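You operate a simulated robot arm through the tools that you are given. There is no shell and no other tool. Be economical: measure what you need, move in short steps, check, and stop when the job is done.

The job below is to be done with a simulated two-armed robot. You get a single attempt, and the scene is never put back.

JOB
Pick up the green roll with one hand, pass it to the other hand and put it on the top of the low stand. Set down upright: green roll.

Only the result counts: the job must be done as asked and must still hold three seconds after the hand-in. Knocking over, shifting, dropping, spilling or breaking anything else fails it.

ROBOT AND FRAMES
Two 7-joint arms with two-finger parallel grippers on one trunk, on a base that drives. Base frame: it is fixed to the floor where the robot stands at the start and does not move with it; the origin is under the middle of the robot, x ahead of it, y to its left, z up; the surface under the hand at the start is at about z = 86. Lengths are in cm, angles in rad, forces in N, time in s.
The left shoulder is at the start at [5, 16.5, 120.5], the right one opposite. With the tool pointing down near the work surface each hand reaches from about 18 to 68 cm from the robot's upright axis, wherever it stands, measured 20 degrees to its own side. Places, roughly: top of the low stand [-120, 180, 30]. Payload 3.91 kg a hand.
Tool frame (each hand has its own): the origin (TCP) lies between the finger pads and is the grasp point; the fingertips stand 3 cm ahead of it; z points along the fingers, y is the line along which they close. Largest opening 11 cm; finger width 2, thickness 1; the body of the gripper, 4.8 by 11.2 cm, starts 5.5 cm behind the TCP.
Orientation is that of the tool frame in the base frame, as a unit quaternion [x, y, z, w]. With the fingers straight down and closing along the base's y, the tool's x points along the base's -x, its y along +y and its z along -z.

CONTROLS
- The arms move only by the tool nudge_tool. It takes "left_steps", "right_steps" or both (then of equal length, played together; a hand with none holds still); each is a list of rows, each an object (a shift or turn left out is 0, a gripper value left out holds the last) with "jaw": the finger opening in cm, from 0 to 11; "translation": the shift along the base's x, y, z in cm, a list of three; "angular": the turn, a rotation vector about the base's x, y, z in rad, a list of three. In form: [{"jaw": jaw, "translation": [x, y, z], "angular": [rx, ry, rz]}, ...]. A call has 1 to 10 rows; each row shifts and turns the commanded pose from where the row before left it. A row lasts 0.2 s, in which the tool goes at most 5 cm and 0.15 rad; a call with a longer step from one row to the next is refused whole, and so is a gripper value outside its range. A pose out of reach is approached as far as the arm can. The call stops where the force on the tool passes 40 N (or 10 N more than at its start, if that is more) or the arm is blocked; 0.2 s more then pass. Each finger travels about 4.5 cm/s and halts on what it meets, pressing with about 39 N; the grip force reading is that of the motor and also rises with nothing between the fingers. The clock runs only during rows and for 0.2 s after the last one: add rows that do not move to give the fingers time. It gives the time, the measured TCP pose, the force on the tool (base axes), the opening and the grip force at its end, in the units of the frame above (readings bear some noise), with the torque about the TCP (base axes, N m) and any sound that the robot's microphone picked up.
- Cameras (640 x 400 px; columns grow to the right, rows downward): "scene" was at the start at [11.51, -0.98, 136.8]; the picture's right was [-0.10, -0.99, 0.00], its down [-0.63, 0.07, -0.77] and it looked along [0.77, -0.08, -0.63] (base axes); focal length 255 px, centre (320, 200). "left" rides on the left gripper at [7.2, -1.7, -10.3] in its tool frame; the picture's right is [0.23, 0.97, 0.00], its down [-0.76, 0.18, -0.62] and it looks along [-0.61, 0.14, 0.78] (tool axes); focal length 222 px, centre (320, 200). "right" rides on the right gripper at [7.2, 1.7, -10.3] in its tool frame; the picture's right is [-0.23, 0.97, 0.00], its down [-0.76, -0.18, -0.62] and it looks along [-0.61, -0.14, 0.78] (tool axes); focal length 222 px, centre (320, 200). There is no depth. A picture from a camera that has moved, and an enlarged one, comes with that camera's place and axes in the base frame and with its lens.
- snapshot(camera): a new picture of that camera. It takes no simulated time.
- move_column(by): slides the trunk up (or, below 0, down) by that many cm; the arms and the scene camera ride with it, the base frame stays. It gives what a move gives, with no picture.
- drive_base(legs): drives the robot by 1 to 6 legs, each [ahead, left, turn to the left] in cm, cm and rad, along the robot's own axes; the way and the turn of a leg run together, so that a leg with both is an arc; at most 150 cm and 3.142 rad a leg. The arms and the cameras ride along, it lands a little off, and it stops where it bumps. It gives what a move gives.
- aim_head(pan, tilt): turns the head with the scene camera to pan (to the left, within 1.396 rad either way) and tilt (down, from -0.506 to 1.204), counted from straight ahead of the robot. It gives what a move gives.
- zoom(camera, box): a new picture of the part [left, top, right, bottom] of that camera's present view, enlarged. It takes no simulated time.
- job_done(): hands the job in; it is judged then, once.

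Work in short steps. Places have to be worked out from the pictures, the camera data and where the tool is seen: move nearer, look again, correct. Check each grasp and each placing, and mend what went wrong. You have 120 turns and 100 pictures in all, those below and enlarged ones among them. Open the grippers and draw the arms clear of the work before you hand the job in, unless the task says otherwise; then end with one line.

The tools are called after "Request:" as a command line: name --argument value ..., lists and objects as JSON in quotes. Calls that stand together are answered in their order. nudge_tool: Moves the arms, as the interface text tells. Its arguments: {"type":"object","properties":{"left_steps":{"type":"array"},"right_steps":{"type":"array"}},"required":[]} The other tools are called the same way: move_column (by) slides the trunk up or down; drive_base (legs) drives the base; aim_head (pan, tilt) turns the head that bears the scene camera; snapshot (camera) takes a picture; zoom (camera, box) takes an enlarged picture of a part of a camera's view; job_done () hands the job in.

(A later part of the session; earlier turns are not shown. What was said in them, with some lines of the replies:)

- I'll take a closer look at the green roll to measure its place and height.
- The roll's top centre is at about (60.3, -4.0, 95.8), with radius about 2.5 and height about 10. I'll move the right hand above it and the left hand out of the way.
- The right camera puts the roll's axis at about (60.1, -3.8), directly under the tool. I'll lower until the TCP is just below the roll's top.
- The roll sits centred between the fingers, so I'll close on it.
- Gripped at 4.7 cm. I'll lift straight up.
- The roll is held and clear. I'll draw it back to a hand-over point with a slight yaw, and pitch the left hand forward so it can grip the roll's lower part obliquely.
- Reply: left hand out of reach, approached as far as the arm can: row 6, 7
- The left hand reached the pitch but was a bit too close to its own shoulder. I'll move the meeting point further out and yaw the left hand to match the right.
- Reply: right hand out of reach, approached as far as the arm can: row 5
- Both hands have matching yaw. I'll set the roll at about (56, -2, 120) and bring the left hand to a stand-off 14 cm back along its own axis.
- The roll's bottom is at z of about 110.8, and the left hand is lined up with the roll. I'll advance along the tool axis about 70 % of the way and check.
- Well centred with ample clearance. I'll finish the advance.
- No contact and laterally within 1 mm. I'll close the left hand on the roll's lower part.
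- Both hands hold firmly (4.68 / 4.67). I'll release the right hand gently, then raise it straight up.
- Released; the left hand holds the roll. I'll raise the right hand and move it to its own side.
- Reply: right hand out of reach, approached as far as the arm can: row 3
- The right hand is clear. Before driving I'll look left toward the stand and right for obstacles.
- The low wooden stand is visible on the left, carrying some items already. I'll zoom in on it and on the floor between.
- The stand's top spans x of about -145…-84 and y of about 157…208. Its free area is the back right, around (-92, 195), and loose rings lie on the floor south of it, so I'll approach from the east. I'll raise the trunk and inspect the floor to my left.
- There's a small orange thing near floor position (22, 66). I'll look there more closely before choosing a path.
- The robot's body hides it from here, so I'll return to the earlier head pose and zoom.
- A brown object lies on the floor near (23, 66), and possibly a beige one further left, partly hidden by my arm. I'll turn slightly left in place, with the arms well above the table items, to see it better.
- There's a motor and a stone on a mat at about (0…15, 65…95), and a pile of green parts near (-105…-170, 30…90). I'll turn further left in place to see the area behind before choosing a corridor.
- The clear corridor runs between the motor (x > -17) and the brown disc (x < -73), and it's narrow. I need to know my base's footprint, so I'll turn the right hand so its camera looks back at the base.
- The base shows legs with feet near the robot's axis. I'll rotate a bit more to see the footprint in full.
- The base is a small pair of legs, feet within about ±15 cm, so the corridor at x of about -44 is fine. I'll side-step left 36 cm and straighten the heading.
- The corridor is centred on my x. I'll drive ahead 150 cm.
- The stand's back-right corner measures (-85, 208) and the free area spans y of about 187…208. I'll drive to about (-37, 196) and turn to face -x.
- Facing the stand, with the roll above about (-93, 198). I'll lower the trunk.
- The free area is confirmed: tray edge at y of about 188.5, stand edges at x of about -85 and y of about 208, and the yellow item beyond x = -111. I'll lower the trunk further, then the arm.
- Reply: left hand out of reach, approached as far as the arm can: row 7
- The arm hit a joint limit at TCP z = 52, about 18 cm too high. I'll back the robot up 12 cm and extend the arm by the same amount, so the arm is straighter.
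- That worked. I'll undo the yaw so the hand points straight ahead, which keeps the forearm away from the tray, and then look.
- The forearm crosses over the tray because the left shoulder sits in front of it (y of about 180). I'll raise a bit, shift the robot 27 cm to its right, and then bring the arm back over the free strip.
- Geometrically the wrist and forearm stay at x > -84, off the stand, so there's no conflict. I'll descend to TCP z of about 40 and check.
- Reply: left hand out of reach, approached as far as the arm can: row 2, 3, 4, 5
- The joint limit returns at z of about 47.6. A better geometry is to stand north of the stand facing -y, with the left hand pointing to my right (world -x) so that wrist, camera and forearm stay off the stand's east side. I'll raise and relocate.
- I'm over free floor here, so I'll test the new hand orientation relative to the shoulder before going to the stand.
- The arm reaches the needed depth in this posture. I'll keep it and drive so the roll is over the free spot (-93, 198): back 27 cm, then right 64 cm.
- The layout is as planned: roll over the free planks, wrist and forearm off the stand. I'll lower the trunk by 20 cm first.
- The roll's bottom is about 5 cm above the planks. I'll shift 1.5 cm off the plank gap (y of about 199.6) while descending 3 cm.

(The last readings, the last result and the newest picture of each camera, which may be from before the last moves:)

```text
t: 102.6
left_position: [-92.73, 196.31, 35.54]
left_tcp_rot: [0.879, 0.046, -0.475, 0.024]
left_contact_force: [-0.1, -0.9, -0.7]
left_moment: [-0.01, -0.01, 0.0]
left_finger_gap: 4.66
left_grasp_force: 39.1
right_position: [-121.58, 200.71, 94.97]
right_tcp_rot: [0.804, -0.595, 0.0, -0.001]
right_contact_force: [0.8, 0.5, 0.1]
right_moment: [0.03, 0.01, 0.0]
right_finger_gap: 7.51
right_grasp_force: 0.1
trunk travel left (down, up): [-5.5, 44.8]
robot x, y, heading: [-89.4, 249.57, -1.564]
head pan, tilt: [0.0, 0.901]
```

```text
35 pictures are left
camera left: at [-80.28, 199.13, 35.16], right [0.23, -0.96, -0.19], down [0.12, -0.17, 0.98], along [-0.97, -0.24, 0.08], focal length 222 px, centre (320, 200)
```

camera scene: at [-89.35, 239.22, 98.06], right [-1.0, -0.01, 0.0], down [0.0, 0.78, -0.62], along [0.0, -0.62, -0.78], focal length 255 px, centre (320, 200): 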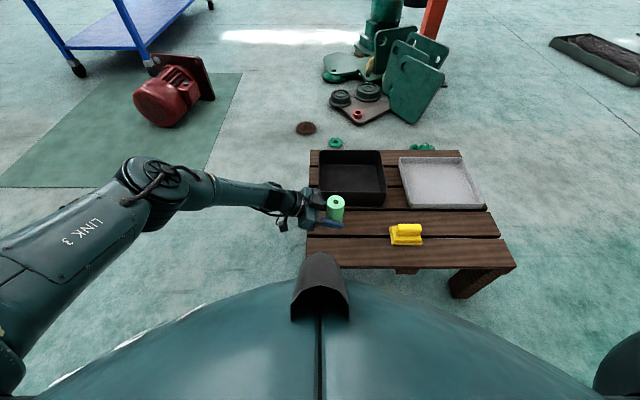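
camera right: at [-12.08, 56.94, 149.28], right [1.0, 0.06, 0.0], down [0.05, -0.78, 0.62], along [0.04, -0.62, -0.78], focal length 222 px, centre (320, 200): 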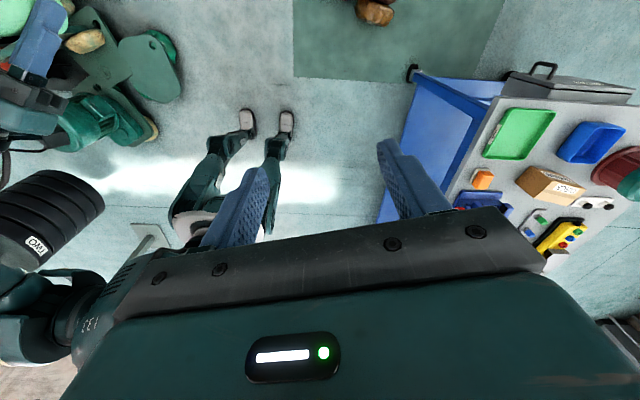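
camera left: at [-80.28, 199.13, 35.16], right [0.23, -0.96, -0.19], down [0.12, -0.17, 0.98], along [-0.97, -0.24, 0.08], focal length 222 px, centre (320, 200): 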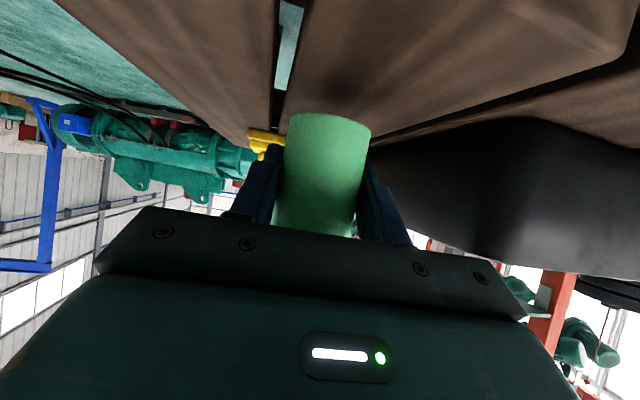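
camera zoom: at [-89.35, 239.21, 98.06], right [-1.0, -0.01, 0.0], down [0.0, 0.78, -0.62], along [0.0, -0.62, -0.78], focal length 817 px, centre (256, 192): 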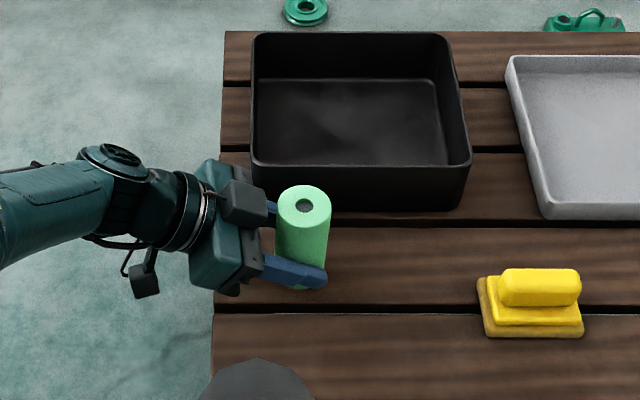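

All is clear. I'll descend in small steps, watching the force.

Request:
nudge_tool --left_steps '[{"translation": [0, 0, -0.4]}, {"translation": [0, 0, -0.4]}, {"translation": [0, 0, -0.4]}, {"translation": [0, 0, -0.2]}]'

Request:
zoom --camera "left" --box '[220, 60, 480, 222]'

```text
t: 103.6
left_position: [-92.84, 196.78, 34.85]
left_tcp_rot: [0.878, 0.045, -0.476, 0.024]
left_contact_force: [-0.2, 0.5, -0.7]
left_moment: [0.03, -0.04, 0.0]
left_finger_gap: 4.67
left_grasp_force: 38.9
left hand out of reach, approached as far as the arm can: row 2, 4
right_position: [-121.51, 200.74, 95.0]
right_tcp_rot: [0.804, -0.595, 0.0, 0.001]
right_contact_force: [0.2, -0.6, -0.9]
right_moment: [0.0, 0.0, -0.03]
right_finger_gap: 7.51
right_grasp_force: 0.0
trunk travel left (down, up): [-5.5, 44.8]
robot x, y, heading: [-89.35, 249.82, -1.563]
head pan, tilt: [0.0, 0.901]
```

```text
2.46 times, centred on (350, 141) of left
camera zoom: at [-80.47, 199.61, 34.5], right [0.23, -0.96, -0.19], down [0.12, -0.17, 0.98], along [-0.97, -0.24, 0.08], focal length 547 px, centre (246, 345)
```

zoom: 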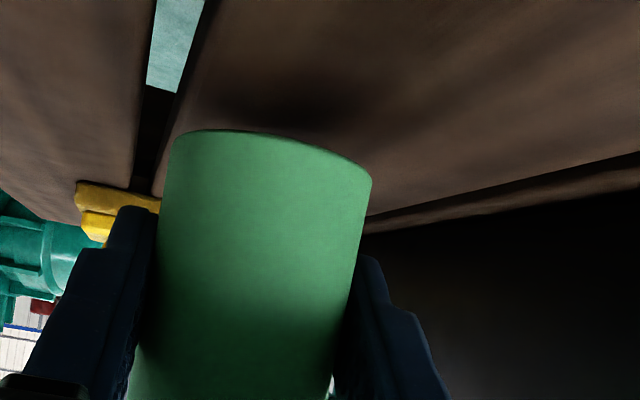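

The arm is at its limit, so I'll use the trunk for the last bit, in small amounts.

Request:
move_column --by -0.9

Request:
zoom --camera "left" --box '[220, 60, 480, 222]'

```text
t: 104.2
left_position: [-92.91, 196.68, 34.03]
left_tcp_rot: [0.879, 0.047, -0.475, 0.024]
left_contact_force: [-0.2, 0.3, -1.3]
left_moment: [0.02, -0.01, 0.0]
left_finger_gap: 4.68
left_grasp_force: 38.9
right_position: [-121.39, 200.67, 94.09]
right_tcp_rot: [0.804, -0.595, 0.0, -0.001]
right_contact_force: [0.0, -0.2, -0.4]
right_moment: [-0.01, -0.01, 0.03]
right_finger_gap: 7.5
right_grasp_force: 0.1
trunk travel left (down, up): [-4.6, 45.7]
robot x, y, heading: [-89.4, 249.72, -1.567]
head pan, tilt: [0.0, 0.901]
```

```text
2.46 times, centred on (350, 141) of left
camera zoom: at [-80.48, 199.61, 33.6], right [0.23, -0.96, -0.19], down [0.12, -0.17, 0.98], along [-0.97, -0.24, 0.08], focal length 547 px, centre (246, 345)
```

zoom: 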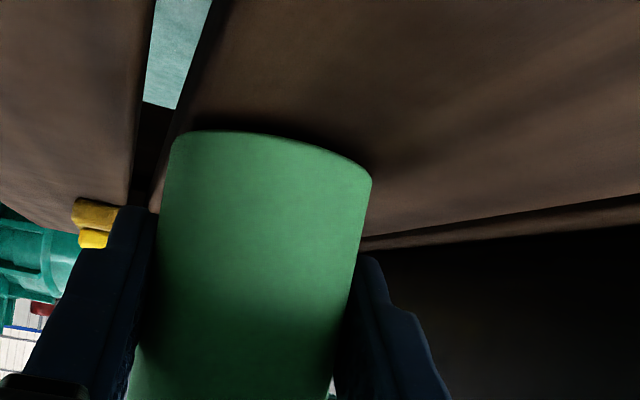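

Still no contact, but the contact shadow is closing. I'll lower a little more.

Request:
move_column --by -0.3

Request:
move_column --by -0.2

Request:
zoom --camera "left" --box '[220, 60, 480, 222]'

```text
t: 104.7
left_position: [-92.96, 196.71, 33.82]
left_tcp_rot: [0.878, 0.046, -0.475, 0.024]
left_contact_force: [0.6, 0.9, 1.7]
left_moment: [0.02, 0.06, -0.03]
left_finger_gap: 4.67
left_grasp_force: 39.0
right_position: [-121.52, 200.74, 93.84]
right_tcp_rot: [0.804, -0.595, 0.0, 0.001]
right_contact_force: [-0.2, -0.5, 1.0]
right_moment: [0.01, 0.04, 0.02]
right_finger_gap: 7.5
right_grasp_force: 0.2
trunk travel left (down, up): [-4.3, 46.0]
robot x, y, heading: [-89.49, 249.85, -1.565]
head pan, tilt: [0.0, 0.901]
```

```text
t: 105.2
left_position: [-92.88, 196.61, 33.83]
left_tcp_rot: [0.878, 0.046, -0.476, 0.026]
left_contact_force: [3.0, 5.6, 14.8]
left_moment: [0.13, 0.34, -0.11]
left_finger_gap: 4.64
left_grasp_force: 38.7
right_position: [-121.5, 200.8, 93.69]
right_tcp_rot: [0.804, -0.595, -0.001, 0.001]
right_contact_force: [0.9, 0.6, -0.6]
right_moment: [0.0, 0.01, 0.02]
right_finger_gap: 7.5
right_grasp_force: 0.0
trunk travel left (down, up): [-4.1, 46.2]
robot x, y, heading: [-89.58, 249.97, -1.562]
head pan, tilt: [0.0, 0.901]
```

```text
2.46 times, centred on (350, 141) of left
camera zoom: at [-80.52, 199.55, 33.29], right [0.23, -0.96, -0.19], down [0.13, -0.17, 0.98], along [-0.97, -0.24, 0.08], focal length 547 px, centre (246, 345)
```

zoom: 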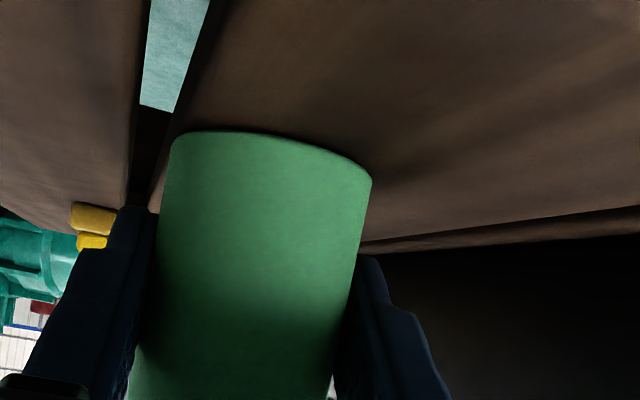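

The roll is on the plank with about 15 N of contact. I'll ease by 0.1 cm and open the fingers slowly.

Request:
move_column --by 0.1

Request:
nudge_tool --left_steps '[{"jaw": 4.9}, {"jaw": 5.3}, {"jaw": 5.8}, {"jaw": 6.4}, {"jaw": 7}, {"jaw": 7}]'

Request:
zoom --camera "scene" --box '[240, 140, 440, 265]'

Request:
zoom --camera "left" --box '[220, 60, 480, 222]'

```text
t: 105.8
left_position: [-93.02, 196.63, 33.64]
left_tcp_rot: [0.878, 0.046, -0.475, 0.026]
left_contact_force: [0.4, 1.3, 12.8]
left_moment: [-0.04, 0.37, 0.0]
left_finger_gap: 4.66
left_grasp_force: 39.2
right_position: [-121.56, 200.88, 93.65]
right_tcp_rot: [0.803, -0.596, 0.0, 0.001]
right_contact_force: [-0.4, 0.6, 0.0]
right_moment: [0.02, -0.01, 0.0]
right_finger_gap: 7.49
right_grasp_force: 0.0
trunk travel left (down, up): [-4.2, 46.1]
robot x, y, heading: [-89.49, 249.83, -1.566]
head pan, tilt: [0.0, 0.901]
```

```text
t: 107.2
left_position: [-92.92, 196.85, 33.55]
left_tcp_rot: [0.878, 0.047, -0.475, 0.025]
left_contact_force: [0.6, -0.3, -0.3]
left_moment: [0.01, 0.0, 0.03]
left_finger_gap: 7.0
left_grasp_force: 0.0
right_position: [-121.51, 200.7, 93.66]
right_tcp_rot: [0.803, -0.596, -0.001, 0.0]
right_contact_force: [0.3, -0.1, -0.6]
right_moment: [0.0, -0.03, 0.02]
right_finger_gap: 7.5
right_grasp_force: 0.1
trunk travel left (down, up): [-4.2, 46.1]
robot x, y, heading: [-89.48, 249.74, -1.567]
head pan, tilt: [0.0, 0.901]
```

```text
3.20 times, centred on (340, 202) of scene
camera zoom: at [-89.35, 239.22, 96.76], right [-1.0, -0.01, 0.0], down [0.0, 0.78, -0.62], along [0.0, -0.62, -0.78], focal length 817 px, centre (256, 192)
```

zoom: 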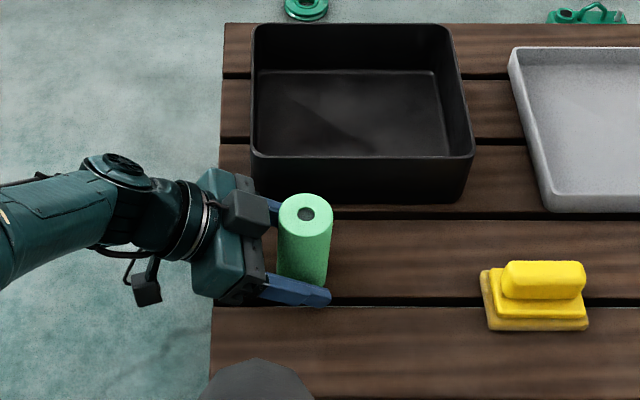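

```text
2.46 times, centred on (350, 141) of left
camera zoom: at [-80.48, 199.6, 33.22], right [0.23, -0.96, -0.19], down [0.12, -0.17, 0.98], along [-0.97, -0.24, 0.08], focal length 547 px, centre (246, 345)
```

zoom: 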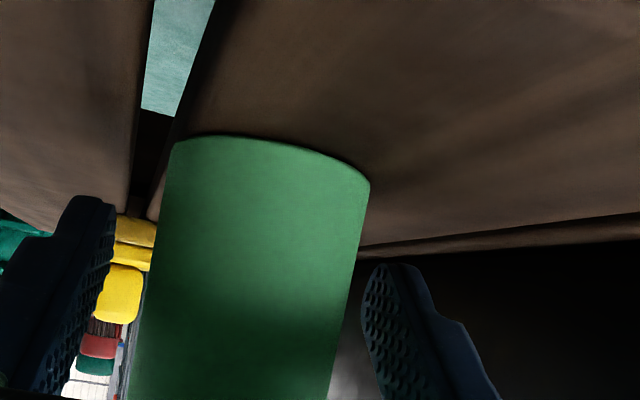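

The roll stands upright and free. I'll withdraw the hand backward along its own axis.

Request:
nudge_tool --left_steps '[{"translation": [1.66, 0.18, 1.09]}, {"translation": [2.1, 0.22, 1.36]}, {"translation": [2.1, 0.22, 1.36]}, {"translation": [2.1, 0.22, 1.36]}, {"translation": [2.1, 0.22, 1.36]}, {"translation": [2.1, 0.22, 1.36]}]'

Request:
snapshot --camera "scene"

```text
t: 108.6
left_position: [-80.85, 198.01, 41.51]
left_tcp_rot: [0.878, 0.047, -0.475, 0.025]
left_contact_force: [0.0, -0.5, -0.6]
left_moment: [0.0, 0.0, 0.0]
left_finger_gap: 6.99
left_grasp_force: 0.1
right_position: [-121.57, 200.83, 93.66]
right_tcp_rot: [0.803, -0.596, -0.001, -0.001]
right_contact_force: [-0.9, 0.1, -0.9]
right_moment: [0.0, 0.03, 0.02]
right_finger_gap: 7.5
right_grasp_force: 0.1
trunk travel left (down, up): [-4.2, 46.1]
robot x, y, heading: [-89.5, 249.59, -1.565]
head pan, tilt: [0.0, 0.901]
```

```text
29 pictures are left
camera scene: at [-89.35, 239.22, 96.76], right [-1.0, -0.01, 0.0], down [0.0, 0.78, -0.62], along [0.0, -0.62, -0.78], focal length 255 px, centre (320, 200)
```

scene: 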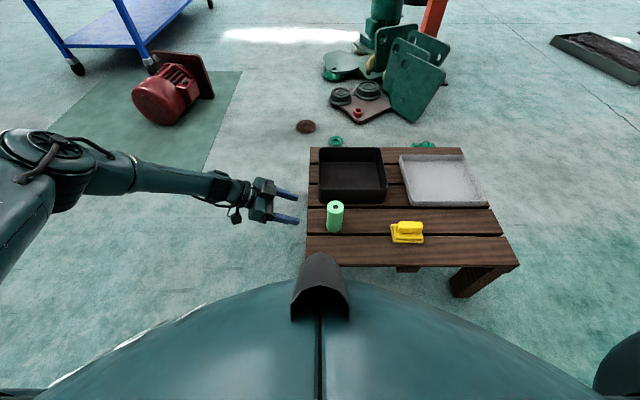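

The roll stands alone on the planks. I'll move the left arm further away, open both grippers fully and raise the trunk so both arms are clear.

Request:
nudge_tool --left_steps '[{"jaw": 9, "translation": [3, 0, 2]}, {"jaw": 11, "translation": [3, 0, 2]}, {"translation": [2, 0, 2]}]' --right_steps '[{"jaw": 9}, {"jaw": 11}, {}]'

Request:
move_column --by 20

Request:
zoom --camera "scene" --box '[240, 140, 500, 302]'

```text
t: 109.4
left_position: [-72.74, 198.08, 47.55]
left_tcp_rot: [0.878, 0.047, -0.475, 0.025]
left_contact_force: [-0.1, 0.1, -0.6]
left_moment: [0.02, 0.02, 0.05]
left_finger_gap: 10.99
left_grasp_force: 0.2
right_position: [-121.58, 200.76, 93.67]
right_tcp_rot: [0.803, -0.596, 0.0, 0.0]
right_contact_force: [0.2, 0.1, 0.6]
right_moment: [0.01, -0.02, -0.04]
right_finger_gap: 10.99
right_grasp_force: 0.1
trunk travel left (down, up): [-4.2, 46.1]
robot x, y, heading: [-89.3, 249.82, -1.562]
head pan, tilt: [0.0, 0.901]
```

```text
t: 111.5
left_position: [-72.86, 198.15, 67.5]
left_tcp_rot: [0.879, 0.047, -0.474, 0.025]
left_contact_force: [0.5, 0.2, 0.0]
left_moment: [0.01, 0.04, 0.01]
left_finger_gap: 10.99
left_grasp_force: 0.1
right_position: [-121.59, 200.81, 113.74]
right_tcp_rot: [0.803, -0.596, 0.0, 0.0]
right_contact_force: [0.2, -0.2, -1.4]
right_moment: [0.01, 0.0, -0.04]
right_finger_gap: 10.99
right_grasp_force: 0.0
trunk travel left (down, up): [-24.2, 26.1]
robot x, y, heading: [-89.55, 249.85, -1.564]
head pan, tilt: [0.0, 0.901]
```

```text
2.46 times, centred on (370, 221) of scene
camera zoom: at [-89.35, 239.21, 116.75], right [-1.0, -0.01, 0.0], down [0.0, 0.78, -0.62], along [0.0, -0.62, -0.78], focal length 629 px, centre (197, 148)
```

zoom: 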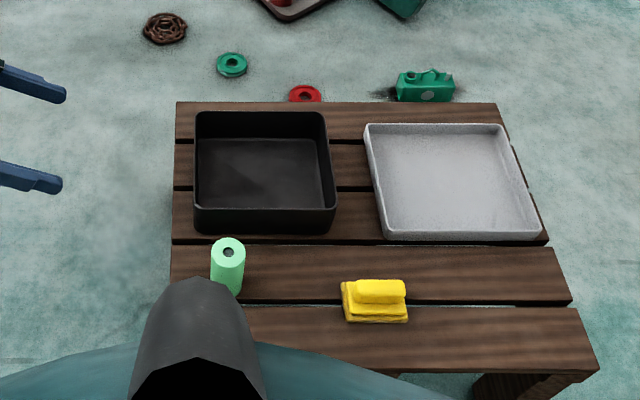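

The roll stands upright on the stand, everything else on it is untouched, and both hands are open and clear, so I'm handing in.

Request:
job_done

```text
The job is handed in.
```

I picked up the green roll with the right hand, passed it to the left and set it upright on the low stand. In the last picture it was standing there freely, and nothing else had visibly moved.
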